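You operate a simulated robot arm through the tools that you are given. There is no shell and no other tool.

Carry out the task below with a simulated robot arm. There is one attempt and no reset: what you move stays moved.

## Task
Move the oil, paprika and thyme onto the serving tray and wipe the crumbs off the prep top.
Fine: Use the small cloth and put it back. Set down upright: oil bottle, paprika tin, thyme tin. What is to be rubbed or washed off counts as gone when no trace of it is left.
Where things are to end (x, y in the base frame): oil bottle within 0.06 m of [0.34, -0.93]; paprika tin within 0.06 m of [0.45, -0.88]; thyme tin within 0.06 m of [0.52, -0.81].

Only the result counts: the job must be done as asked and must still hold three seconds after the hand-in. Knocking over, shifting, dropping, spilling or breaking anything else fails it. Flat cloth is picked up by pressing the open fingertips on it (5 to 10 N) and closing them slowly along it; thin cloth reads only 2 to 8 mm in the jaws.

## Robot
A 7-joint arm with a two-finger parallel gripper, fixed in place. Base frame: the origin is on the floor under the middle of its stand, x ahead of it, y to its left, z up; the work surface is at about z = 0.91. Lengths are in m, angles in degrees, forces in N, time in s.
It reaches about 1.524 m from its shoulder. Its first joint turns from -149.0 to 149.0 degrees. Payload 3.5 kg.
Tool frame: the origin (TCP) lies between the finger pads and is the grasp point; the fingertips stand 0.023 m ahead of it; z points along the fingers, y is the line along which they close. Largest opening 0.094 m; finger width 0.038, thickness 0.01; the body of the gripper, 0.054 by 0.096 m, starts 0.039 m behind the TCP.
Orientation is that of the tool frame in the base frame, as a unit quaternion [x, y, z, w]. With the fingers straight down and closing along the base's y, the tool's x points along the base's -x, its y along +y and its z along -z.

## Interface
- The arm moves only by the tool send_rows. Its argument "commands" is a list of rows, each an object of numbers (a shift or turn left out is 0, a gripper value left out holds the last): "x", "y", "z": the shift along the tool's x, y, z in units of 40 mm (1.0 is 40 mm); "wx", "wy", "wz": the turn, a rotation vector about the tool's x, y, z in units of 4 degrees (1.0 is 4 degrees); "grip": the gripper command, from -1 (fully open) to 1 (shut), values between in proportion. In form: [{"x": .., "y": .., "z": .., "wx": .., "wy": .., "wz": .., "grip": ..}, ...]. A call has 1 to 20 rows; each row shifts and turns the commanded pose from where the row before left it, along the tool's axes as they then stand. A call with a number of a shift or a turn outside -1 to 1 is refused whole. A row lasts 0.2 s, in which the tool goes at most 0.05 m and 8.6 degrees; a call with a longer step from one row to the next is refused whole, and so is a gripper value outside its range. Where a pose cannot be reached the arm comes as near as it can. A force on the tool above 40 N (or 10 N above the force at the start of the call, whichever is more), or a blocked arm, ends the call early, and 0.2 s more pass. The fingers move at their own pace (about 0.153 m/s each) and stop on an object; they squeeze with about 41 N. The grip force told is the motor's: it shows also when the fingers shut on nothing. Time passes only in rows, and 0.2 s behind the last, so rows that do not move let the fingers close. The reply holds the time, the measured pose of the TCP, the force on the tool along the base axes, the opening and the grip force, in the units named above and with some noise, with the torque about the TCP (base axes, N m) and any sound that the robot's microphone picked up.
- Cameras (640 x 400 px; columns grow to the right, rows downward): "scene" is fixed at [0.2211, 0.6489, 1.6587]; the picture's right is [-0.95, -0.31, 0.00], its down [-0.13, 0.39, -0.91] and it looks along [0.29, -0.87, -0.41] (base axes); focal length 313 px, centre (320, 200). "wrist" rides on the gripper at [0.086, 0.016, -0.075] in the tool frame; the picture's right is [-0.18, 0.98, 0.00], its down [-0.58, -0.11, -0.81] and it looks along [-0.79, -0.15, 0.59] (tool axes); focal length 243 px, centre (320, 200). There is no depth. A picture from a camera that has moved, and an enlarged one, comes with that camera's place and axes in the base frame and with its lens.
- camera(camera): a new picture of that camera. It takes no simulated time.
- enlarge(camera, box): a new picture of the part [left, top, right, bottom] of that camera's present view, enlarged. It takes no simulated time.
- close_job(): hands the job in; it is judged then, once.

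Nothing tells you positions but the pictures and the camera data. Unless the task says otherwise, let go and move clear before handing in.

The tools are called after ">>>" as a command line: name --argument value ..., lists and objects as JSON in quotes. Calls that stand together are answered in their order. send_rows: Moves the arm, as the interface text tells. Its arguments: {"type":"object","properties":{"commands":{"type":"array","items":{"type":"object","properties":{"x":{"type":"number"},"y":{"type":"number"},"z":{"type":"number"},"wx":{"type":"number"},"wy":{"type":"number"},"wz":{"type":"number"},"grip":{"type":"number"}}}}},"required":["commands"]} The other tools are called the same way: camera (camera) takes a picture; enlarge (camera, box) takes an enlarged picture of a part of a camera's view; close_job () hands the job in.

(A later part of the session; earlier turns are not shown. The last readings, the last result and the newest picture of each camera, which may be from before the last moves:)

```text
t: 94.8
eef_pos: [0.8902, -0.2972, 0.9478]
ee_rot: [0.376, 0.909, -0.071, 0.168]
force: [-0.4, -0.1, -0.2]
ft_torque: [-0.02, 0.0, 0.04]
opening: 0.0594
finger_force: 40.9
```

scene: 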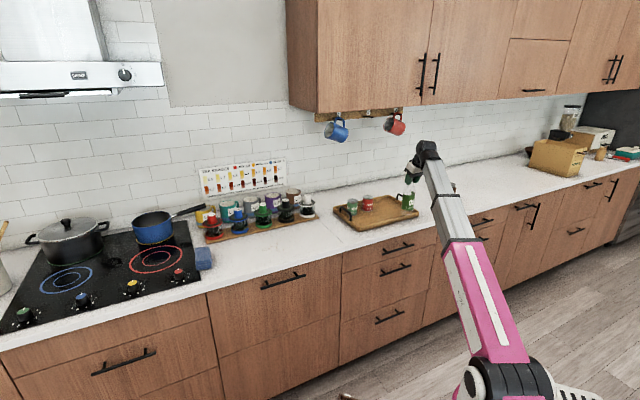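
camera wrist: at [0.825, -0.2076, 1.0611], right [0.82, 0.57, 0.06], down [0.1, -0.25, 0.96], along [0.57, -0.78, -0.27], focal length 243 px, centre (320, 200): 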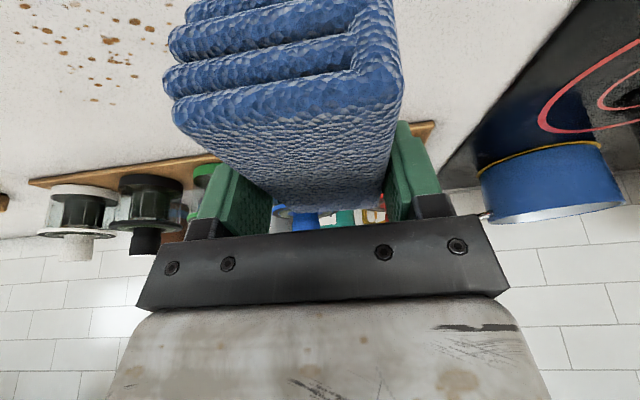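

>>> send_rows --commands '[{"x": 0.018, "z": 0.0467}, {}]'

>>> send_rows --commands '[{"x": 0.0134, "z": 0.035}, {}]'

>>> enlarge --camera "scene" --box '[220, 205, 290, 270]'

```text
t: 95.4
eef_pos: [0.8899, -0.2987, 0.9444]
ee_rot: [0.376, 0.908, -0.071, 0.168]
force: [1.3, 1.4, 7.9]
ft_torque: [-0.43, -0.12, 0.06]
opening: 0.0595
finger_force: 41.0
```

```text
t: 96.0
eef_pos: [0.8908, -0.2991, 0.9449]
ee_rot: [0.376, 0.908, -0.072, 0.17]
force: [0.0, 1.6, 32.5]
ft_torque: [-0.53, 0.79, 0.03]
opening: 0.0593
finger_force: 40.7
```

```text
6.15 times, centred on (255, 238) of scene
camera zoom: at [0.2211, 0.6489, 1.6587], right [-0.95, -0.31, 0.0], down [-0.13, 0.39, -0.91], along [0.29, -0.87, -0.41], focal length 1928 px, centre (720, -31)
```

zoom: 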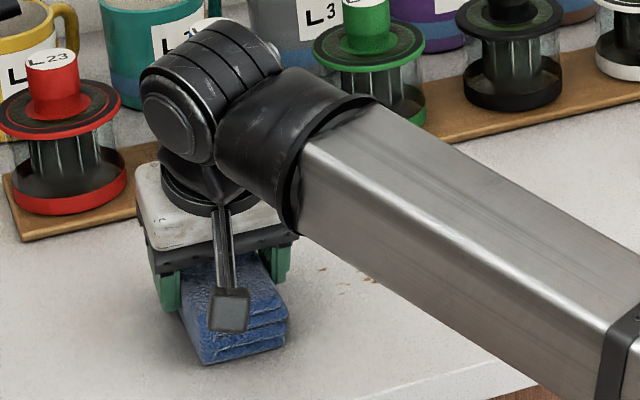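

The cloth is on the counter, but 32 N is more than needed. I'll ease up about a millimetre, check the force, then sweep along the counter.

>>> send_rows --commands '[{"x": -0.0107, "z": -0.028}, {}]'

>>> send_rows --commands '[{"y": -0.2}, {"y": -0.4}, {"y": -0.4}, {"y": -0.4}, {}]'

>>> enlarge --camera "scene" --box '[220, 205, 320, 270]'

```text
t: 96.6
eef_pos: [0.8901, -0.2976, 0.9444]
ee_rot: [0.376, 0.908, -0.071, 0.169]
force: [2.1, 0.4, 29.4]
ft_torque: [-0.58, 0.59, 0.07]
opening: 0.0592
finger_force: 41.4
```

```text
t: 97.8
eef_pos: [0.8486, -0.3377, 0.9448]
ee_rot: [0.377, 0.908, -0.071, 0.168]
force: [1.6, 2.5, 9.4]
ft_torque: [-0.35, -0.11, 0.07]
opening: 0.0592
finger_force: 41.2
```

```text
6.15 times, centred on (270, 238) of scene
camera zoom: at [0.2211, 0.6489, 1.6587], right [-0.95, -0.31, 0.0], down [-0.13, 0.39, -0.91], along [0.29, -0.87, -0.41], focal length 1928 px, centre (628, -31)
```

zoom: 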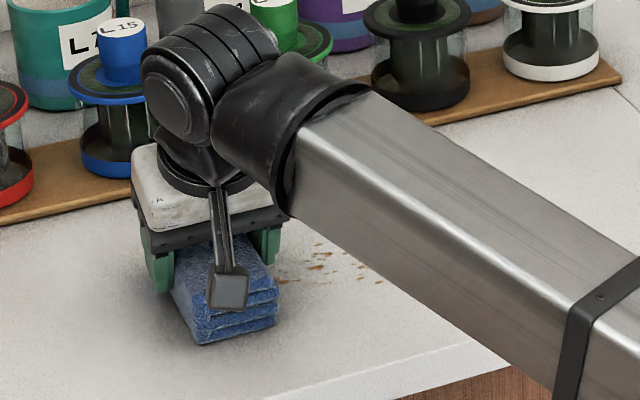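

About 9 N now and the cloth slides well. Continuing the sweep across the crumbs to s about 0.17.

>>> send_rows --commands '[{"y": -0.4}, {"y": -0.4}, {"y": -0.4}, {"y": -0.4}, {"y": -0.4}, {"y": -0.4}, {}]'

>>> send_rows --commands '[{"y": -0.4}, {"y": -0.4}, {"y": -0.4}, {"y": -0.4}, {"y": -0.4}, {"y": -0.4}, {}]'

>>> enlarge --camera "scene" --box '[220, 200, 340, 270]'

>>> camera --camera "wrist"

```text
t: 99.4
eef_pos: [0.7824, -0.4065, 0.9446]
ee_rot: [0.376, 0.909, -0.072, 0.168]
force: [0.6, 0.1, -1.3]
ft_torque: [0.01, -0.03, -0.05]
opening: 0.0592
finger_force: 40.7
```

```text
t: 101.0
eef_pos: [0.7143, -0.4738, 0.9452]
ee_rot: [0.376, 0.909, -0.071, 0.168]
force: [-0.6, 0.5, -1.3]
ft_torque: [0.01, -0.01, 0.0]
opening: 0.0593
finger_force: 41.4
```

```text
5.33 times, centred on (280, 235) of scene
camera zoom: at [0.2211, 0.6489, 1.6587], right [-0.95, -0.31, 0.0], down [-0.13, 0.39, -0.91], along [0.29, -0.87, -0.41], focal length 1671 px, centre (533, 13)
```

zoom: 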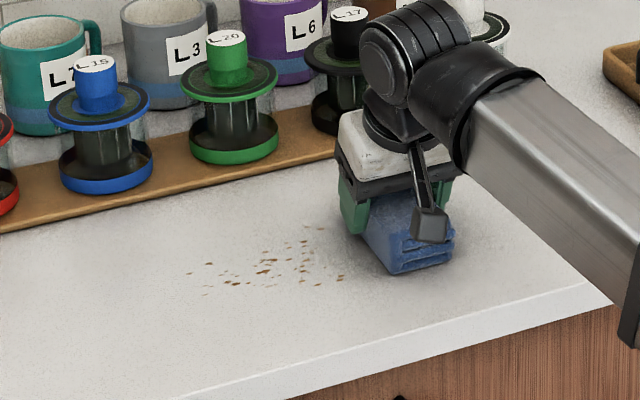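

```text
taken
camera wrist: at [0.6506, -0.3849, 0.9851], right [0.82, 0.57, 0.06], down [0.1, -0.25, 0.96], along [0.57, -0.78, -0.27], focal length 243 px, centre (320, 200)
```

wrist: 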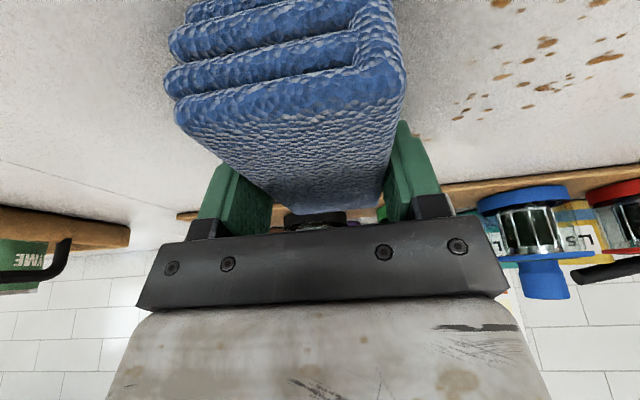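

The contact force faded during the sweep, so the cloth barely touched and the crumbs remain. I'll lower in small steps to restore about 10 N and sweep back while checking the force.

>>> send_rows --commands '[{"x": 0.009, "z": 0.0234}, {}]'

>>> send_rows --commands '[{"x": 0.009, "z": 0.0234}, {}]'

```text
t: 101.6
eef_pos: [0.7148, -0.4736, 0.9444]
ee_rot: [0.377, 0.908, -0.072, 0.168]
force: [0.3, -1.9, 7.7]
ft_torque: [0.06, 0.34, 0.05]
opening: 0.0594
finger_force: 41.2
```

```text
t: 102.2
eef_pos: [0.7152, -0.473, 0.9444]
ee_rot: [0.376, 0.908, -0.071, 0.169]
force: [1.2, -1.0, 23.2]
ft_torque: [0.32, 0.63, -0.01]
opening: 0.0594
finger_force: 41.2
```

>>> send_rows --commands '[{"y": 0.2}, {"y": 0.3}, {"y": 0.3}, {"y": 0.3}, {}]'

>>> enlarge --camera "wrist" --box '[380, 0, 640, 140]'

```text
t: 103.1
eef_pos: [0.7405, -0.4474, 0.9447]
ee_rot: [0.376, 0.908, -0.073, 0.169]
force: [-4.1, -2.3, 11.3]
ft_torque: [0.32, 0.3, 0.15]
opening: 0.059
finger_force: 40.8
stopped in row 4: the force on the tool passed its limit at 41 N (the readings are from after the stop); the commanded pose is now the measured one
```

```text
2.46 times, centred on (510, 70) of wrist
camera zoom: at [0.6761, -0.3586, 0.9839], right [0.82, 0.57, 0.06], down [0.1, -0.25, 0.96], along [0.57, -0.78, -0.26], focal length 597 px, centre (-148, 520)
```

zoom: 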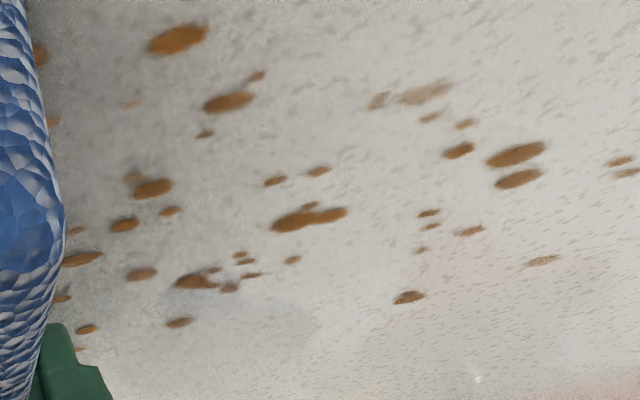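

The press was too hard and tripped the limit; it now reads 11 N, which suits. I'll continue with shorter steps.

>>> send_rows --commands '[{"y": 0.2}, {"y": 0.25}, {"y": 0.25}, {"y": 0.25}, {}]'

>>> enlarge --camera "scene" --box '[220, 200, 340, 270]'

```text
t: 104.3
eef_pos: [0.7677, -0.4212, 0.9439]
ee_rot: [0.377, 0.908, -0.072, 0.169]
force: [-7.9, -8.8, 23.9]
ft_torque: [-0.17, 0.11, 0.01]
opening: 0.0594
finger_force: 41.2
```

```text
5.33 times, centred on (280, 235) of scene
camera zoom: at [0.2211, 0.6489, 1.6587], right [-0.95, -0.31, 0.0], down [-0.13, 0.39, -0.91], along [0.29, -0.87, -0.41], focal length 1671 px, centre (533, 13)
```

zoom: 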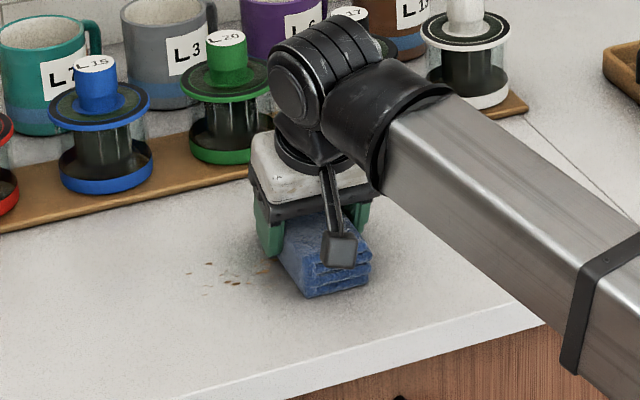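

>>> send_rows --commands '[{"x": -0.0045, "y": 0.2, "z": -0.0117}, {"y": 0.25}, {"y": 0.25}, {"y": 0.25}, {}]'

>>> send_rows --commands '[{"y": 0.2}, {"y": 0.25}, {"y": 0.25}, {"y": 0.25}, {}]'

>>> enlarge --camera "scene" --box '[220, 200, 340, 270]'

```text
t: 105.5
eef_pos: [0.7941, -0.3934, 0.9437]
ee_rot: [0.376, 0.908, -0.072, 0.169]
force: [-1.3, -0.3, 3.0]
ft_torque: [-0.08, -0.16, -0.04]
opening: 0.0595
finger_force: 40.5
```

```text
t: 106.7
eef_pos: [0.82, -0.3668, 0.9442]
ee_rot: [0.377, 0.908, -0.072, 0.168]
force: [0.6, -0.1, 2.5]
ft_torque: [0.0, -0.12, -0.03]
opening: 0.0592
finger_force: 40.5
```

```text
5.33 times, centred on (280, 235) of scene
camera zoom: at [0.2211, 0.6489, 1.6587], right [-0.95, -0.31, 0.0], down [-0.13, 0.39, -0.91], along [0.29, -0.87, -0.41], focal length 1671 px, centre (533, 13)
```

zoom: 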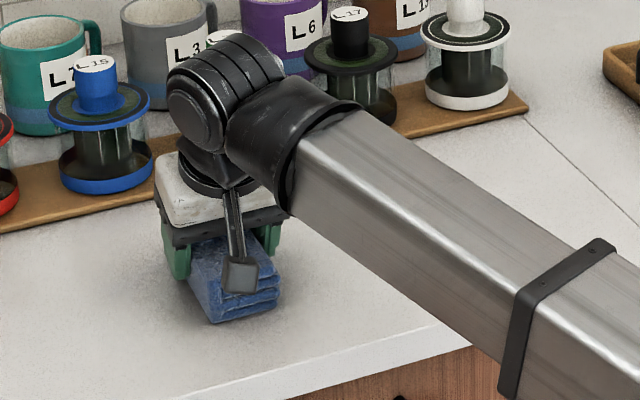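

The crumbs right of the cloth look gone. Pressure fell to about 3 N, so I'll press half a millimetre more and carry on to s 0.42.

>>> send_rows --commands '[{"x": 0.0054, "z": 0.014}, {"y": 0.2}, {"y": 0.25}, {"y": 0.25}, {}]'

>>> send_rows --commands '[{"y": 0.2}, {"y": 0.25}, {"y": 0.25}, {"y": 0.25}, {"y": 0.25}, {"y": 0.25}, {}]'

>>> enlarge --camera "scene" --box '[210, 200, 330, 270]'

>>> camera --camera "wrist"

```text
t: 107.9
eef_pos: [0.8404, -0.3487, 0.944]
ee_rot: [0.377, 0.908, -0.073, 0.169]
force: [-7.8, -9.6, 27.8]
ft_torque: [0.4, 0.55, 0.2]
opening: 0.0595
finger_force: 40.4
```

```text
t: 109.5
eef_pos: [0.882, -0.3067, 0.9449]
ee_rot: [0.377, 0.908, -0.072, 0.169]
force: [-8.8, -11.7, 33.5]
ft_torque: [0.05, 0.24, 0.05]
opening: 0.0592
finger_force: 41.2
```

```text
5.33 times, centred on (270, 235) of scene
camera zoom: at [0.2211, 0.6489, 1.6587], right [-0.95, -0.31, 0.0], down [-0.13, 0.39, -0.91], along [0.29, -0.87, -0.41], focal length 1671 px, centre (587, 13)
```

zoom: 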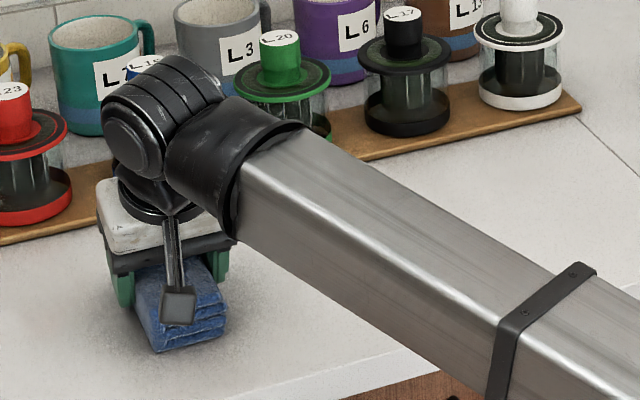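

```text
taken
camera wrist: at [0.8175, -0.2183, 0.9834], right [0.82, 0.57, 0.06], down [0.1, -0.25, 0.96], along [0.57, -0.78, -0.26], focal length 243 px, centre (320, 200)
```

wrist: 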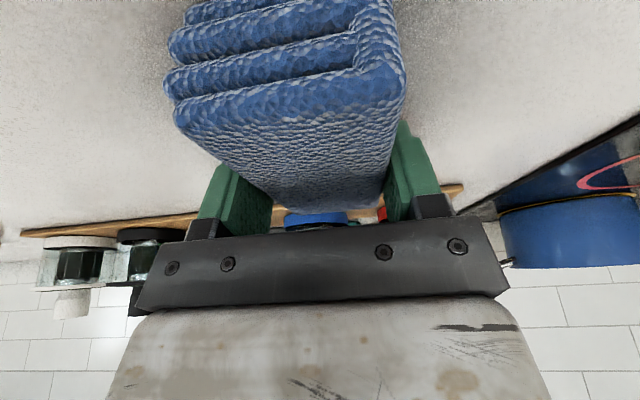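

From here the crumbs look gone. I'll lift the cloth clear and inspect the area closely.

>>> send_rows --commands '[{"x": -0.05, "z": -0.13}, {"x": -0.18, "z": -0.47}, {"x": -0.18, "z": -0.47}, {"y": 0.6, "x": 0.3, "z": -0.115}, {"y": 0.6, "x": 0.3, "z": -0.115}, {"y": 0.6, "x": 0.3, "z": -0.115}, {"y": 0.6, "x": 0.3, "z": -0.115}, {}]'

>>> camera --camera "wrist"

>>> enlarge --camera "wrist" --box '[0, 0, 200, 180]'

>>> enlarge --camera "scene" --box '[240, 210, 320, 260]'

```text
t: 111.3
eef_pos: [0.9122, -0.2015, 0.986]
ee_rot: [0.377, 0.908, -0.072, 0.168]
force: [0.6, 0.1, 0.0]
ft_torque: [0.01, 0.02, -0.02]
opening: 0.0591
finger_force: 41.0
```

```text
taken
camera wrist: at [0.8485, -0.1143, 1.0266], right [0.82, 0.57, 0.06], down [0.1, -0.25, 0.96], along [0.57, -0.78, -0.27], focal length 243 px, centre (320, 200)
```

wrist: 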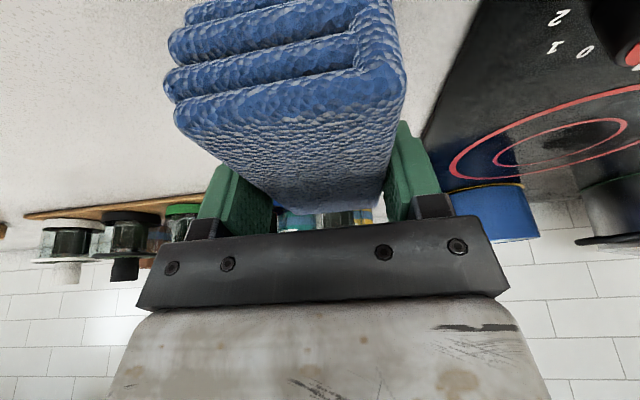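

```text
2.22 times, centred on (100, 90) of wrist
camera zoom: at [0.8485, -0.1143, 1.0266], right [0.82, 0.57, 0.06], down [0.1, -0.25, 0.96], along [0.57, -0.78, -0.27], focal length 539 px, centre (809, 444)
```

zoom: 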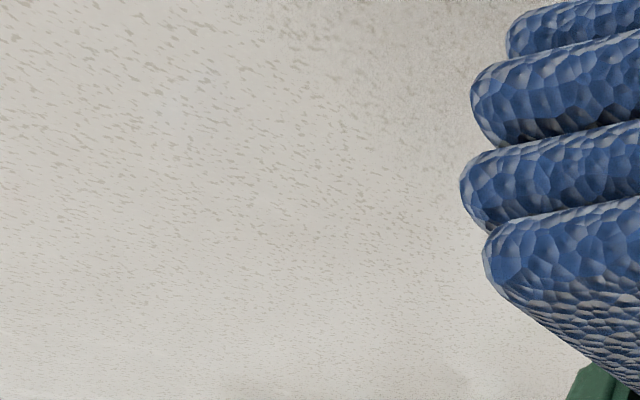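

```text
8.00 times, centred on (280, 235) of scene
camera zoom: at [0.2211, 0.6489, 1.6587], right [-0.95, -0.31, 0.0], down [-0.13, 0.39, -0.91], along [0.29, -0.87, -0.41], focal length 2507 px, centre (640, -80)
```

zoom: 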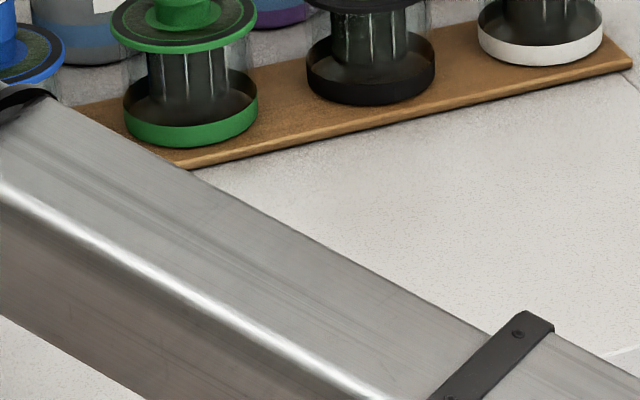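

No crumbs show in this view, but part of the area is out of sight. I'll turn back to the cloth's original angle and hover above its place, from where the scene camera should see the wiped area.

>>> send_rows --commands '[{"wx": 0.239, "wz": 0.623}, {"wx": 0.239, "wz": 0.623}, {"wx": 0.239, "wz": 0.623}, {"x": -0.54, "y": 0.547, "z": 0.082}, {"x": -0.54, "y": 0.547, "z": 0.082}, {"x": -0.54, "y": 0.547, "z": 0.082}, {}]'

>>> camera --camera "scene"

>>> enlarge --camera "scene" --box '[230, 210, 310, 270]'

>>> camera --camera "wrist"

```text
t: 112.9
eef_pos: [1.0032, -0.2117, 1.0031]
ee_rot: [0.439, 0.88, -0.084, 0.163]
force: [0.6, -0.4, -1.5]
ft_torque: [-0.04, -0.01, 0.0]
opening: 0.0595
finger_force: 40.6
```

```text
taken
```

scene: 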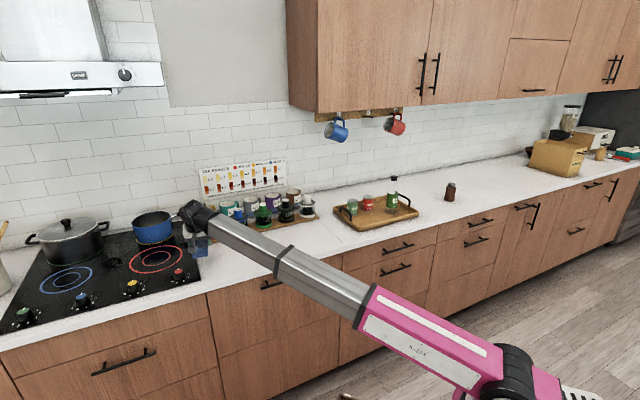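

```text
6.67 times, centred on (270, 240) of scene
camera zoom: at [0.2211, 0.6489, 1.6587], right [-0.95, -0.31, 0.0], down [-0.13, 0.39, -0.91], along [0.29, -0.87, -0.41], focal length 2089 px, centre (653, -67)
```

zoom: 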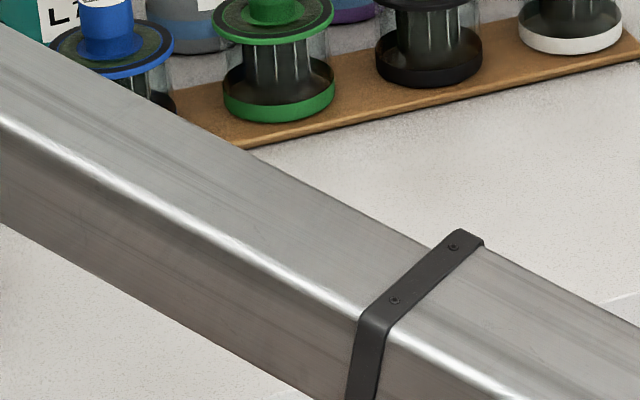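

```text
taken
camera wrist: at [0.9526, -0.1146, 1.0427], right [0.89, 0.45, 0.06], down [0.07, -0.26, 0.96], along [0.45, -0.85, -0.27], focal length 243 px, centre (320, 200)
```

wrist: 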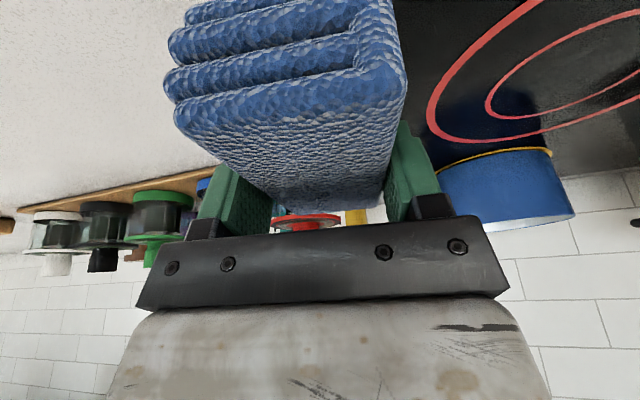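

The forearm hides the wiped area from here. I'll carry the cloth to the right so the scene camera has a clear view of it.

>>> send_rows --commands '[{"x": 0.078, "y": -0.931, "z": -0.03}, {"x": 0.078, "y": -0.931, "z": -0.03}, {"x": 0.078, "y": -0.931, "z": -0.03}, {"x": 0.078, "y": -0.931, "z": -0.03}, {"x": 0.078, "y": -0.931, "z": -0.03}, {"x": 0.078, "y": -0.931, "z": -0.03}, {"x": 0.078, "y": -0.931, "z": -0.03}, {"x": 0.078, "y": -0.931, "z": -0.03}, {"x": 0.078, "y": -0.931, "z": -0.03}, {"x": 0.078, "y": -0.931, "z": -0.03}, {"x": 0.078, "y": -0.931, "z": -0.03}, {"x": 0.078, "y": -0.931, "z": -0.03}, {"x": 0.078, "y": -0.931, "z": -0.03}, {"x": 0.078, "y": -0.931, "z": -0.03}, {}]'

>>> enlarge --camera "scene" --box '[220, 200, 320, 270]'

>>> enlarge --camera "scene" --box '[245, 225, 300, 260]'

```text
t: 116.1
eef_pos: [0.5612, -0.49, 1.0022]
ee_rot: [0.439, 0.88, -0.083, 0.163]
force: [-0.6, 0.6, -1.2]
ft_torque: [0.0, 0.03, 0.04]
opening: 0.0591
finger_force: 41.4
```

```text
5.71 times, centred on (270, 235) of scene
camera zoom: at [0.2211, 0.6489, 1.6587], right [-0.95, -0.31, 0.0], down [-0.13, 0.39, -0.91], along [0.29, -0.87, -0.41], focal length 1791 px, centre (606, 0)
```

zoom: 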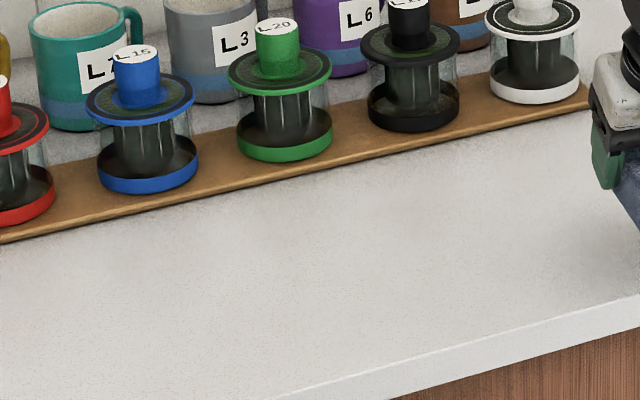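

```text
11.43 times, centred on (272, 242) of scene
camera zoom: at [0.2211, 0.6489, 1.6587], right [-0.95, -0.31, 0.0], down [-0.13, 0.39, -0.91], along [0.29, -0.87, -0.41], focal length 3582 px, centre (863, -286)
```

zoom: 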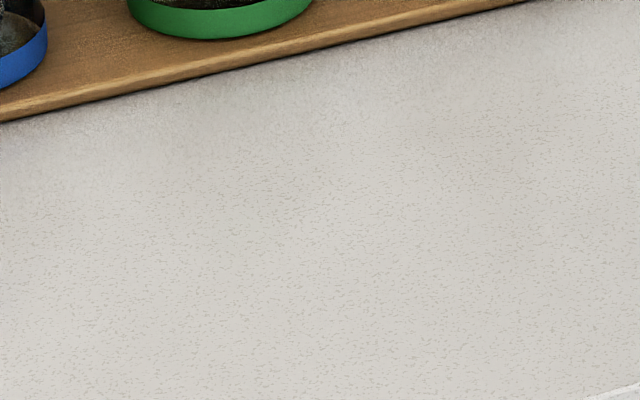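

The wiped area looks clean at high zoom. Before returning the cloth I'll check the rest of the counter for any other crumbs.

>>> enlarge --camera "scene" --box '[180, 225, 280, 295]'

>>> enlarge --camera "scene" --box '[290, 180, 440, 265]'

>>> enlarge --camera "scene" --box '[430, 150, 580, 235]'

>>> camera --camera "wrist"

```text
5.71 times, centred on (230, 260) of scene
camera zoom: at [0.2211, 0.6489, 1.6587], right [-0.95, -0.31, 0.0], down [-0.13, 0.39, -0.91], along [0.29, -0.87, -0.41], focal length 1791 px, centre (834, -143)
```

zoom: 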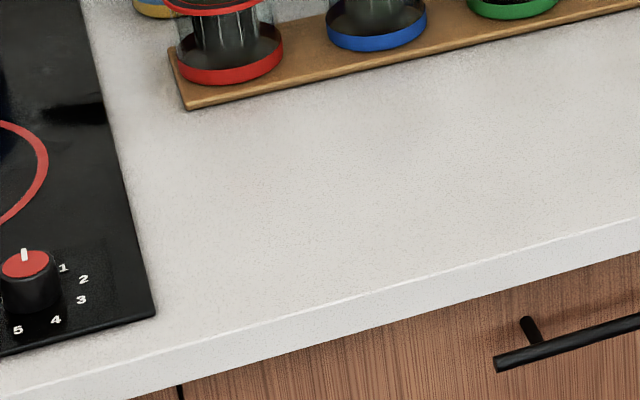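

```text
4.27 times, centred on (365, 222) of scene
camera zoom: at [0.2211, 0.6489, 1.6587], right [-0.95, -0.31, 0.0], down [-0.13, 0.39, -0.91], along [0.29, -0.87, -0.41], focal length 1337 px, centre (128, 104)
```

zoom: 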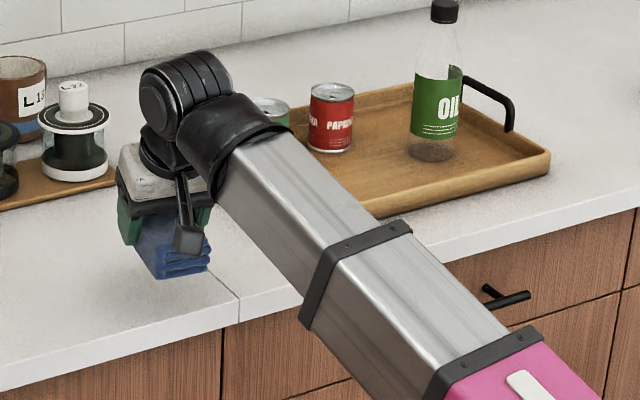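

```text
4.27 times, centred on (505, 192) of scene
camera zoom: at [0.2211, 0.6489, 1.6587], right [-0.95, -0.31, 0.0], down [-0.13, 0.39, -0.91], along [0.29, -0.87, -0.41], focal length 1337 px, centre (-469, 232)
```

zoom: 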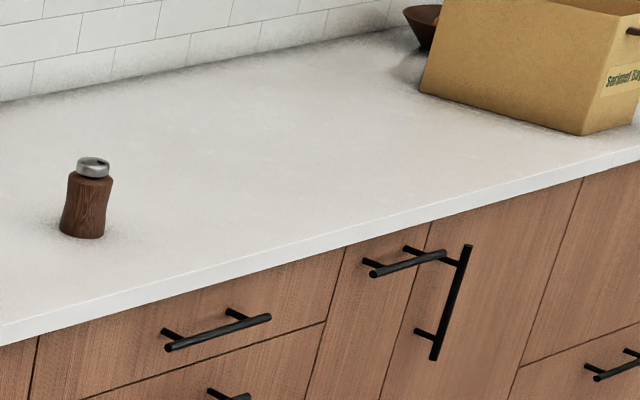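

```text
taken
camera wrist: at [0.5087, -0.3932, 1.0427], right [0.89, 0.45, 0.06], down [0.07, -0.26, 0.96], along [0.45, -0.85, -0.27], focal length 243 px, centre (320, 200)
```

wrist: 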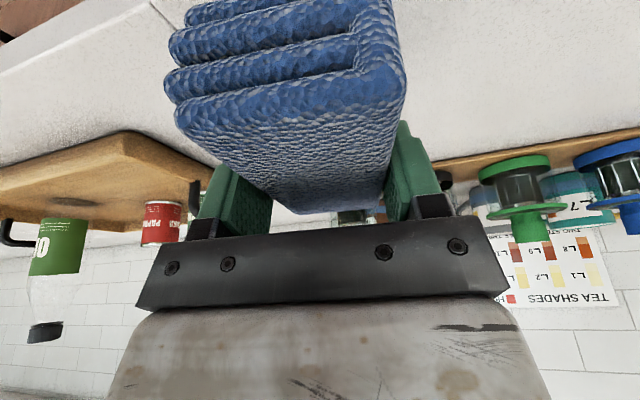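

The counter looks clean everywhere and the items still stand in the tray. I'll take one close look at the wiped patch from the wrist camera too.

>>> enlarge --camera "wrist" --box '[400, 0, 640, 150]'

>>> enlarge --camera "wrist" --box '[400, 20, 520, 110]'

```text
2.67 times, centred on (520, 75) of wrist
camera zoom: at [0.5087, -0.3932, 1.0427], right [0.89, 0.45, 0.06], down [0.07, -0.26, 0.96], along [0.45, -0.85, -0.27], focal length 647 px, centre (-213, 533)
```

zoom: 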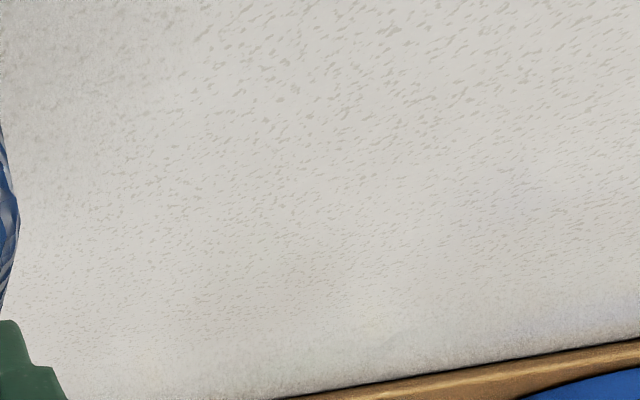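

```text
4.44 times, centred on (460, 65) of wrist
camera zoom: at [0.5087, -0.3932, 1.0427], right [0.89, 0.45, 0.06], down [0.07, -0.26, 0.96], along [0.45, -0.85, -0.27], focal length 1078 px, centre (-302, 800)
```

zoom: 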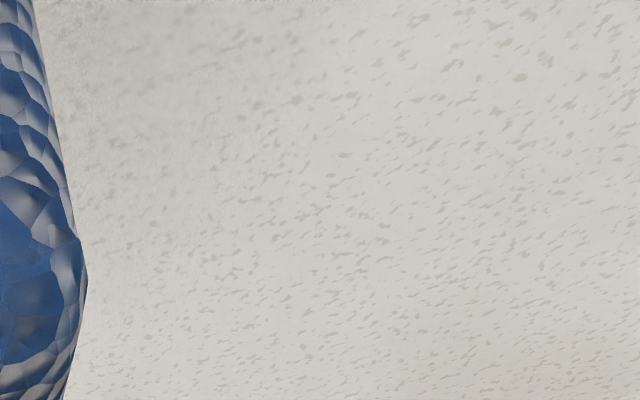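

Only the stone's own flecks remain. Since rubbing fades crumbs gradually, I'll do one more light pass to make sure no faint trace is left.

>>> send_rows --commands '[{"x": -0.522, "y": 0.892, "z": 0.2}, {"x": -0.522, "y": 0.892, "z": 0.2}, {"x": -0.522, "y": 0.892, "z": 0.2}, {"x": 0.233, "z": 0.607}, {"x": 0.233, "z": 0.607}, {}]'

>>> send_rows --commands '[{"x": 0.018, "z": 0.0467}, {"x": 0.009, "z": 0.0234}, {}]'

>>> send_rows --commands '[{"x": 0.009, "z": 0.0234}, {}]'

```text
t: 117.5
eef_pos: [0.6847, -0.4784, 0.9508]
ee_rot: [0.439, 0.879, -0.084, 0.163]
force: [-0.9, 0.2, -0.4]
ft_torque: [-0.01, 0.01, 0.0]
opening: 0.0594
finger_force: 40.8
```

```text
t: 118.3
eef_pos: [0.6856, -0.4773, 0.9492]
ee_rot: [0.438, 0.88, -0.082, 0.163]
force: [-0.4, 0.4, -0.8]
ft_torque: [0.0, -0.01, 0.0]
opening: 0.0594
finger_force: 41.0
```

```text
t: 118.9
eef_pos: [0.6847, -0.4791, 0.9473]
ee_rot: [0.439, 0.88, -0.084, 0.163]
force: [0.4, -0.8, -1.2]
ft_torque: [0.01, 0.02, -0.04]
opening: 0.0593
finger_force: 41.0
```

>>> send_rows --commands '[{"x": 0.0134, "z": 0.035}, {}]'

>>> send_rows --commands '[{"x": 0.009, "z": 0.0234}, {}]'

```text
t: 119.5
eef_pos: [0.6856, -0.4779, 0.946]
ee_rot: [0.439, 0.879, -0.084, 0.163]
force: [-1.4, -0.3, -0.7]
ft_torque: [0.02, 0.02, 0.03]
opening: 0.0591
finger_force: 41.5
```

```text
t: 120.1
eef_pos: [0.6863, -0.4792, 0.9453]
ee_rot: [0.439, 0.88, -0.083, 0.163]
force: [0.3, -1.3, 0.0]
ft_torque: [0.02, 0.01, -0.01]
opening: 0.059
finger_force: 41.0
```

>>> send_rows --commands '[{"x": 0.009, "z": 0.0234}, {}]'

>>> send_rows --commands '[{"x": 0.0045, "z": 0.0117}, {}]'

```text
t: 120.7
eef_pos: [0.6854, -0.4781, 0.944]
ee_rot: [0.438, 0.88, -0.083, 0.164]
force: [-1.2, 0.6, 1.6]
ft_torque: [-0.05, -0.05, -0.03]
opening: 0.0594
finger_force: 41.0
```

```text
t: 121.3
eef_pos: [0.686, -0.4782, 0.9444]
ee_rot: [0.439, 0.88, -0.083, 0.164]
force: [1.5, 1.7, 13.6]
ft_torque: [0.33, -0.22, -0.01]
opening: 0.0596
finger_force: 41.0
```

Contact with about 13 N. I'll sweep left across the patch in short steps, watching the force.

>>> send_rows --commands '[{"y": 0.2}, {"y": 0.25}, {"y": 0.25}, {"y": 0.25}, {}]'

>>> send_rows --commands '[{"y": 0.2}, {"y": 0.25}, {"y": 0.25}, {"y": 0.25}, {}]'

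```text
t: 122.5
eef_pos: [0.7156, -0.4554, 0.9439]
ee_rot: [0.438, 0.88, -0.083, 0.164]
force: [-3.3, -3.8, 9.8]
ft_torque: [-0.02, -0.16, -0.04]
opening: 0.0593
finger_force: 40.6
```

```text
t: 123.7
eef_pos: [0.7473, -0.4323, 0.9449]
ee_rot: [0.439, 0.88, -0.083, 0.162]
force: [-2.3, -0.6, 6.0]
ft_torque: [0.02, -0.14, 0.04]
opening: 0.0592
finger_force: 40.9
```

>>> send_rows --commands '[{"x": 0.002, "y": 0.2, "z": 0.006}, {"y": 0.25}, {"y": 0.25}, {"y": 0.25}, {}]'

>>> send_rows --commands '[{"x": 0.001, "y": 0.2, "z": 0.003}, {"y": 0.25}, {"y": 0.25}, {"y": 0.25}, {}]'

```text
t: 124.9
eef_pos: [0.7769, -0.4106, 0.9448]
ee_rot: [0.438, 0.88, -0.085, 0.165]
force: [-12.3, -9.9, 34.3]
ft_torque: [0.39, 0.47, 0.25]
opening: 0.0596
finger_force: 41.0
```

```text
t: 125.6
eef_pos: [0.7951, -0.398, 0.9438]
ee_rot: [0.439, 0.879, -0.085, 0.164]
force: [-7.7, -2.1, 18.1]
ft_torque: [0.54, 0.08, 0.17]
opening: 0.0595
finger_force: 41.5
stopped in row 3: the force on the tool passed its limit at 48 N (the readings are from after the stop); the commanded pose is now the measured one
```

The limit tripped at 48 N, so I'll ease up half a millimetre and go on.

>>> send_rows --commands '[{"x": -0.0045, "z": -0.0117}, {"y": 0.2}, {"y": 0.25}, {"y": 0.25}, {}]'

>>> send_rows --commands '[{"y": 0.2}, {"y": 0.25}, {"y": 0.25}, {"y": 0.25}, {}]'

```text
t: 126.8
eef_pos: [0.816, -0.3798, 0.9427]
ee_rot: [0.439, 0.879, -0.085, 0.164]
force: [-5.1, -5.8, 18.1]
ft_torque: [0.13, -0.02, 0.0]
opening: 0.0595
finger_force: 40.4
```

```text
t: 128.1
eef_pos: [0.8475, -0.3593, 0.9448]
ee_rot: [0.438, 0.879, -0.086, 0.165]
force: [-5.9, -3.1, 12.8]
ft_torque: [0.41, 0.08, 0.14]
opening: 0.0593
finger_force: 41.3
stopped in row 5: the force on the tool passed its limit at 40 N (the readings are from after the stop); the commanded pose is now the measured one
```

>>> send_rows --commands '[{"x": -0.003, "y": 0.1, "z": -0.008}, {"y": 0.2}, {"y": 0.25}, {"y": 0.25}, {}]'

>>> send_rows --commands '[{"x": -0.05, "z": -0.13}, {"x": -0.18, "z": -0.47}, {"x": -0.18, "z": -0.47}, {}]'

>>> camera --camera "wrist"

>>> enlarge --camera "scene" --box '[200, 200, 300, 280]'

```text
t: 129.3
eef_pos: [0.8747, -0.3407, 0.9439]
ee_rot: [0.439, 0.879, -0.085, 0.165]
force: [-5.6, -6.0, 19.7]
ft_torque: [0.28, 0.04, 0.03]
opening: 0.0594
finger_force: 40.8
```

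```text
t: 130.3
eef_pos: [0.8741, -0.3397, 0.988]
ee_rot: [0.439, 0.879, -0.086, 0.164]
force: [0.5, -0.2, 0.0]
ft_torque: [0.0, -0.02, -0.02]
opening: 0.0593
finger_force: 41.0
```

```text
taken
camera wrist: at [0.8237, -0.2428, 1.0275], right [0.89, 0.45, 0.06], down [0.07, -0.26, 0.96], along [0.45, -0.85, -0.26], focal length 243 px, centre (320, 200)
```

wrist: 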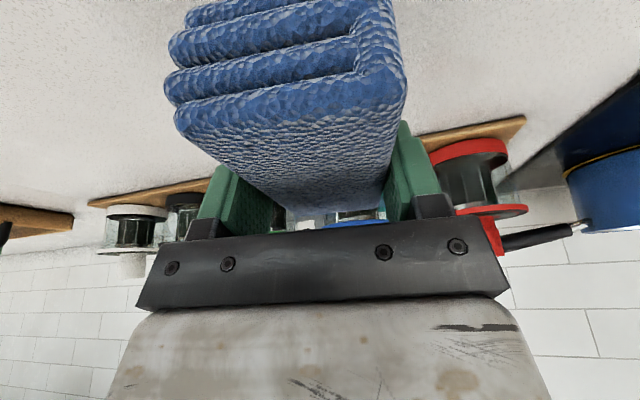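

```text
5.00 times, centred on (250, 240) of scene
camera zoom: at [0.2211, 0.6489, 1.6587], right [-0.95, -0.31, 0.0], down [-0.13, 0.39, -0.91], along [0.29, -0.87, -0.41], focal length 1567 px, centre (670, 0)
```

zoom: 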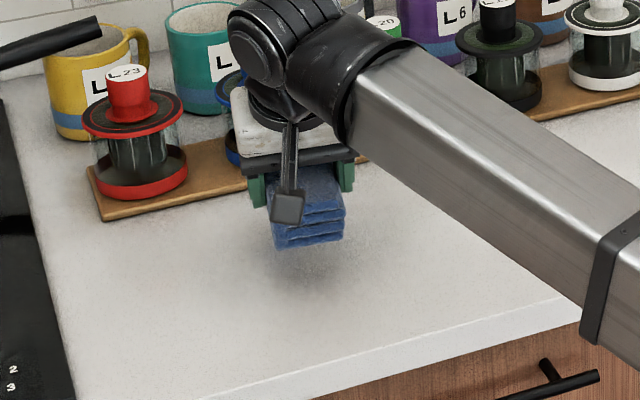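

The second pass is done and the cloth still sits squarely in the jaws. Next I take it back to its original place at about (1.003,-0.212).

>>> send_rows --commands '[{"x": 0.119, "y": 0.901, "z": -0.046}, {"x": 0.119, "y": 0.901, "z": -0.046}, {"x": 0.119, "y": 0.901, "z": -0.046}, {"x": 0.119, "y": 0.901, "z": -0.046}, {"x": 0.119, "y": 0.901, "z": -0.046}, {}]'

>>> camera --camera "wrist"

>>> enlarge --camera "scene" --box '[170, 200, 300, 290]'

```text
t: 131.7
eef_pos: [1.0041, -0.2106, 0.9867]
ee_rot: [0.439, 0.879, -0.085, 0.164]
force: [0.0, 0.2, -1.5]
ft_torque: [0.01, 0.0, -0.01]
opening: 0.0593
finger_force: 41.4
```

```text
taken
camera wrist: at [0.9533, -0.1141, 1.0252], right [0.89, 0.45, 0.06], down [0.07, -0.26, 0.96], along [0.45, -0.85, -0.26], focal length 243 px, centre (320, 200)
```

wrist: 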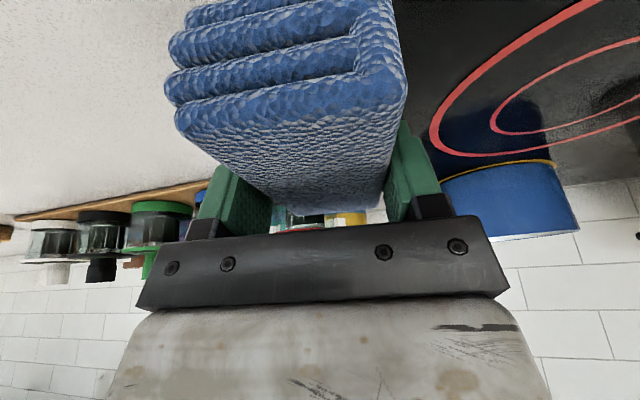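

```text
4.44 times, centred on (235, 245) of scene
camera zoom: at [0.2211, 0.6489, 1.6587], right [-0.95, -0.31, 0.0], down [-0.13, 0.39, -0.91], along [0.29, -0.87, -0.41], focal length 1393 px, centre (698, 0)
```

zoom: 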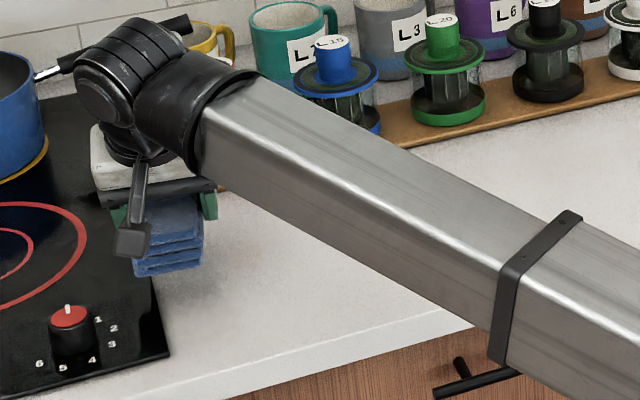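

Over its original place to within 3 mm. I'll correct that and lower it onto the counter.

>>> send_rows --commands '[{"x": -0.035, "y": -0.06, "z": 0.013}, {"x": 0.163, "z": 0.419}, {"x": 0.163, "z": 0.419}, {}]'

>>> send_rows --commands '[{"x": 0.0134, "z": 0.035}, {}]'

>>> send_rows --commands '[{"x": 0.0134, "z": 0.035}, {}]'

```text
t: 132.7
eef_pos: [1.0039, -0.2142, 0.9503]
ee_rot: [0.439, 0.879, -0.086, 0.164]
force: [-0.6, -0.4, -0.1]
ft_torque: [-0.01, -0.05, -0.01]
opening: 0.0595
finger_force: 41.0
```

```text
t: 133.3
eef_pos: [1.0042, -0.2129, 0.9501]
ee_rot: [0.439, 0.879, -0.086, 0.164]
force: [0.7, -1.5, 6.7]
ft_torque: [0.3, -0.08, -0.03]
opening: 0.0593
finger_force: 41.4
```

```text
t: 133.9
eef_pos: [1.0039, -0.2141, 0.9499]
ee_rot: [0.438, 0.879, -0.084, 0.166]
force: [2.2, -2.3, 27.8]
ft_torque: [1.14, -0.12, -0.1]
opening: 0.0593
finger_force: 41.0
```

Contact comes at z 0.950 because the cloth's left edge sits on the hob's raised rim, as it did originally. I'll ease off the pressure and open the fingers.

>>> send_rows --commands '[{"x": -0.0134, "z": -0.035}, {}]'

>>> send_rows --commands '[{"grip": -0.35}, {}, {"grip": -0.6}, {}, {"grip": -1}, {}]'

>>> camera --camera "wrist"

>>> enlarge --camera "scene" --box '[170, 200, 300, 290]'

```text
t: 134.5
eef_pos: [1.0039, -0.2129, 0.949]
ee_rot: [0.439, 0.879, -0.086, 0.164]
force: [4.6, 0.3, 16.9]
ft_torque: [0.29, -0.49, -0.17]
opening: 0.0595
finger_force: 40.7
```

```text
t: 135.9
eef_pos: [1.0026, -0.2147, 0.9496]
ee_rot: [0.439, 0.879, -0.086, 0.164]
force: [0.3, 0.9, 0.7]
ft_torque: [-0.04, 0.01, -0.03]
opening: 0.0943
finger_force: 0.0
```

```text
taken
camera wrist: at [0.9516, -0.117, 0.9884], right [0.89, 0.45, 0.06], down [0.07, -0.26, 0.96], along [0.45, -0.85, -0.26], focal length 243 px, centre (320, 200)
```

wrist: 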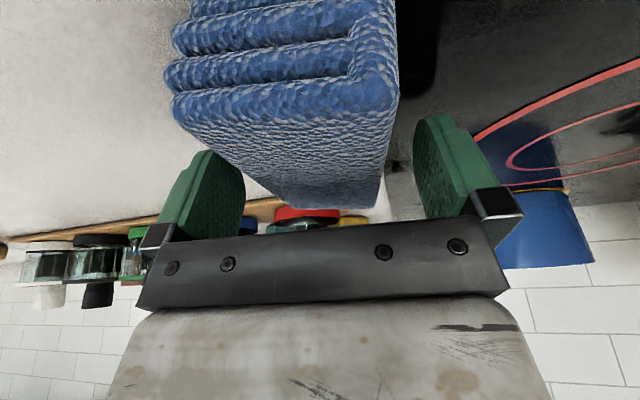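

```text
4.44 times, centred on (235, 245) of scene
camera zoom: at [0.2211, 0.6489, 1.6587], right [-0.95, -0.31, 0.0], down [-0.13, 0.39, -0.91], along [0.29, -0.87, -0.41], focal length 1393 px, centre (698, 0)
```

zoom: 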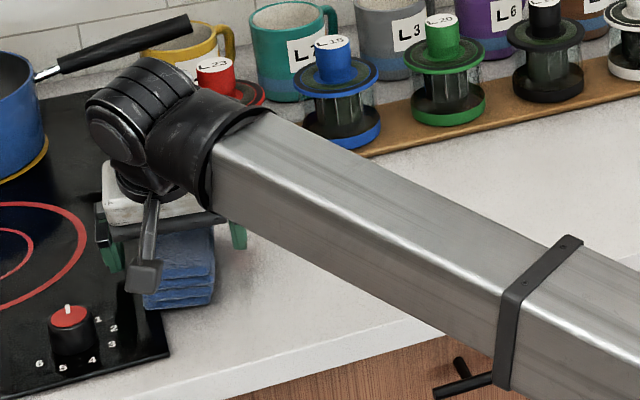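

The cloth is back where it was, matching its original outline in the scene picture. I'll lift straight up and move clear.

>>> send_rows --commands '[{"x": -0.09, "z": -0.235}, {"x": -0.18, "z": -0.47}, {"x": -0.18, "z": -0.47}, {"x": -0.18, "z": -0.47}, {}, {"wx": -0.239, "wz": -0.623}, {"wx": -0.239, "wz": -0.623}, {"wx": -0.239, "wz": -0.623}, {"x": 0.7, "z": -0.27}, {"x": 0.7, "z": -0.27}, {"x": 0.7, "z": -0.27}, {"x": 0.7, "z": -0.27}, {"x": 0.6, "z": -0.23}, {}]'

>>> camera --camera "wrist"

>>> camera --camera "scene"

```text
t: 138.9
eef_pos: [0.9006, -0.1096, 1.0185]
ee_rot: [0.377, 0.908, -0.074, 0.169]
force: [0.0, 0.0, -0.9]
ft_torque: [0.04, 0.0, 0.0]
opening: 0.0939
finger_force: 0.2
```

```text
taken
camera wrist: at [0.8363, -0.0202, 1.0575], right [0.82, 0.57, 0.06], down [0.1, -0.25, 0.96], along [0.57, -0.78, -0.26], focal length 243 px, centre (320, 200)
```

wrist: 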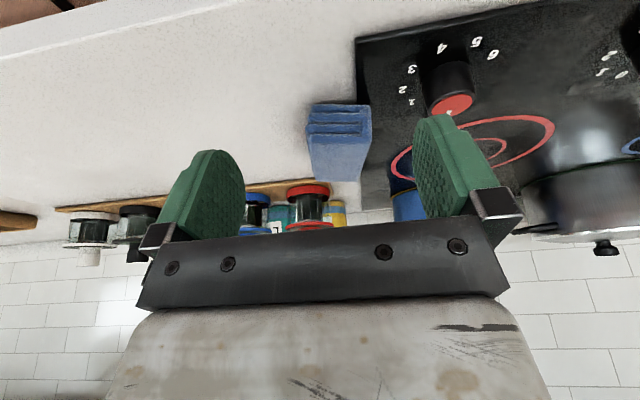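

```text
taken
```

scene: 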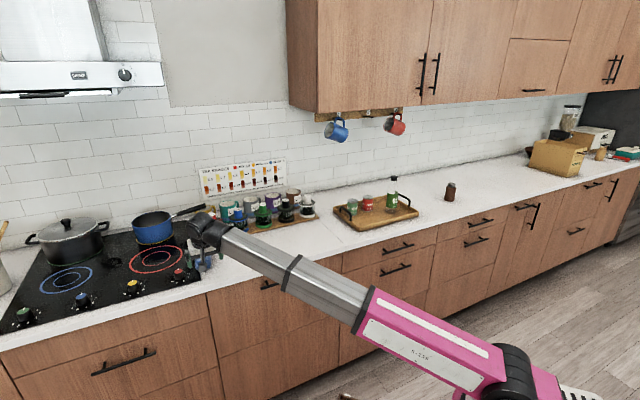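

The cloth stands in place beside the hob. I'll slide right to clear the camera's view and do a final check of everything.

>>> send_rows --commands '[{"x": -0.18, "z": -0.47}, {"x": -0.18, "z": -0.47}, {"y": -0.95}, {"y": -0.95}, {"y": -0.95}, {"y": -0.95}, {"y": -0.95}, {"y": -0.95}, {"y": -0.95}, {"y": -0.95}, {"y": -0.95}, {"y": -0.95}, {"y": -0.95}, {"y": -0.95}, {"y": -0.95}, {"y": -0.95}, {}]'

>>> enlarge --camera "scene" --box '[170, 190, 310, 290]'

>>> enlarge --camera "scene" --box '[185, 230, 235, 280]'

>>> enlarge --camera "scene" --box '[320, 160, 440, 245]'

>>> camera --camera "wrist"

```text
t: 142.5
eef_pos: [0.5223, -0.4832, 1.0648]
ee_rot: [0.376, 0.908, -0.074, 0.17]
force: [0.2, -0.4, 0.1]
ft_torque: [-0.01, 0.01, -0.01]
opening: 0.0941
finger_force: 0.0
```

```text
4.00 times, centred on (240, 240) of scene
camera zoom: at [0.2211, 0.6489, 1.6587], right [-0.95, -0.31, 0.0], down [-0.13, 0.39, -0.91], along [0.29, -0.87, -0.41], focal length 1254 px, centre (640, 40)
```

zoom: 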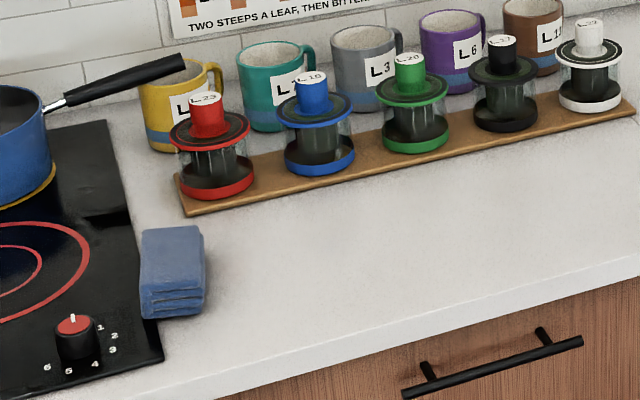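

```text
8.00 times, centred on (210, 255) of scene
camera zoom: at [0.2211, 0.6489, 1.6587], right [-0.95, -0.31, 0.0], down [-0.13, 0.39, -0.91], along [0.29, -0.87, -0.41], focal length 2507 px, centre (1200, -240)
```

zoom: 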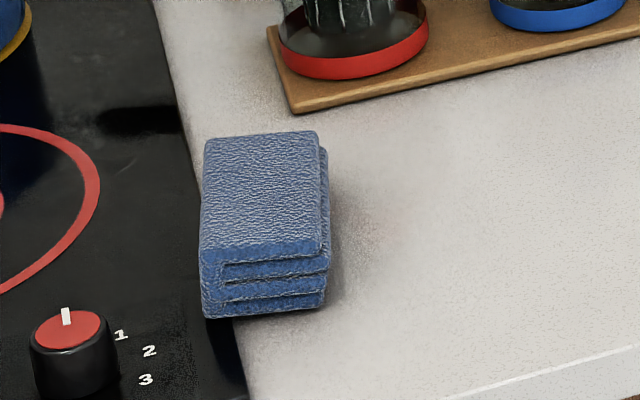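

```text
4.71 times, centred on (380, 202) of scene
camera zoom: at [0.2211, 0.6489, 1.6587], right [-0.95, -0.31, 0.0], down [-0.13, 0.39, -0.91], along [0.29, -0.87, -0.41], focal length 1475 px, centre (38, 188)
```

zoom: 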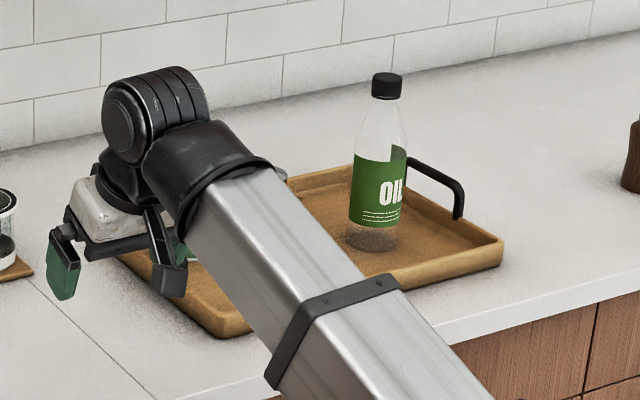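

```text
taken
camera wrist: at [0.4581, -0.3949, 1.1042], right [0.82, 0.57, 0.06], down [0.1, -0.25, 0.96], along [0.57, -0.78, -0.26], focal length 243 px, centre (320, 200)
```

wrist: 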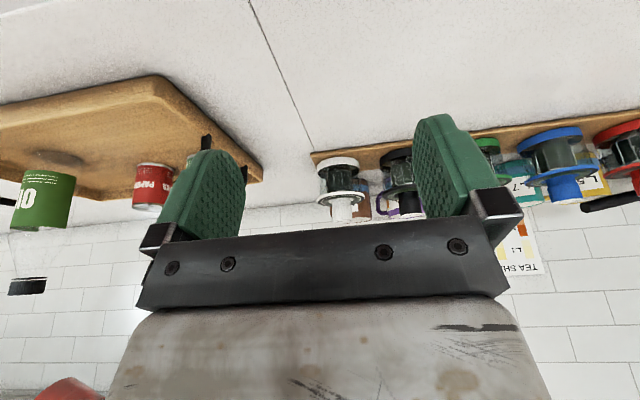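

The cloth is back almost exactly as it was, the bottle is upright at about (0.335,-0.903), and the tins were set down on target. One last close look at the wiped patch and the tins before handing in.

>>> enlarge --camera "scene" --box '[235, 220, 305, 265]'

>>> enlarge --camera "wrist" --box '[0, 60, 260, 300]'

>>> enlarge --camera "wrist" --box '[440, 0, 640, 130]'

```text
8.89 times, centred on (270, 242) of scene
camera zoom: at [0.2211, 0.6489, 1.6587], right [-0.95, -0.31, 0.0], down [-0.13, 0.39, -0.91], along [0.29, -0.87, -0.41], focal length 2786 px, centre (764, -178)
```

zoom: 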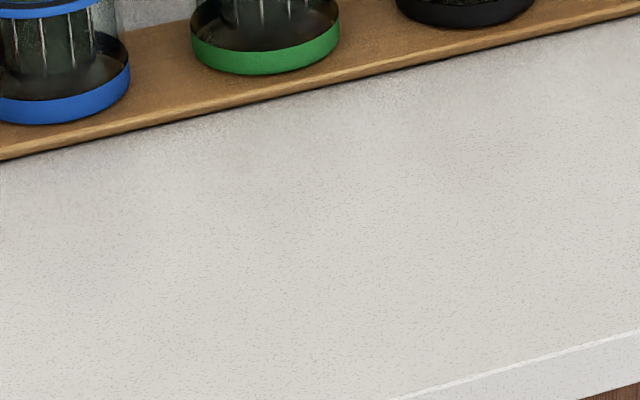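

```text
1.67 times, centred on (130, 180) of wrist
camera zoom: at [0.4581, -0.3949, 1.1042], right [0.82, 0.57, 0.06], down [0.1, -0.25, 0.96], along [0.57, -0.78, -0.26], focal length 404 px, centre (637, 233)
```

zoom: 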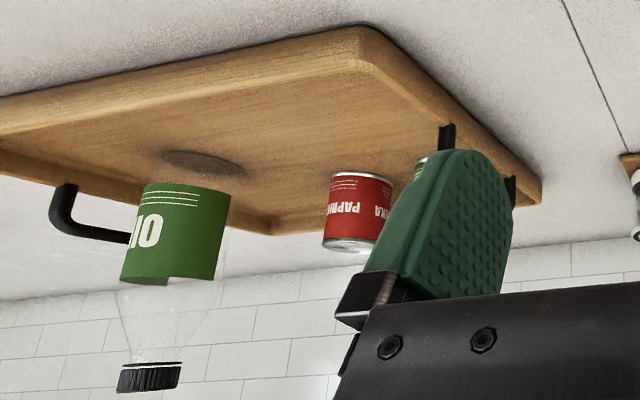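

```text
3.08 times, centred on (540, 65) of wrist
camera zoom: at [0.4581, -0.3949, 1.1042], right [0.82, 0.57, 0.06], down [0.1, -0.25, 0.96], along [0.57, -0.78, -0.26], focal length 746 px, centre (-357, 615)
```

zoom: 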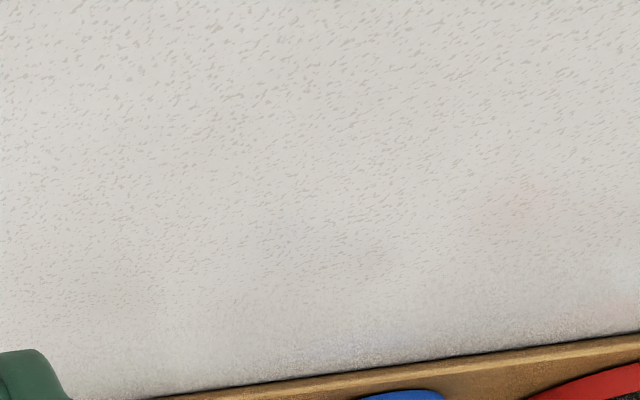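

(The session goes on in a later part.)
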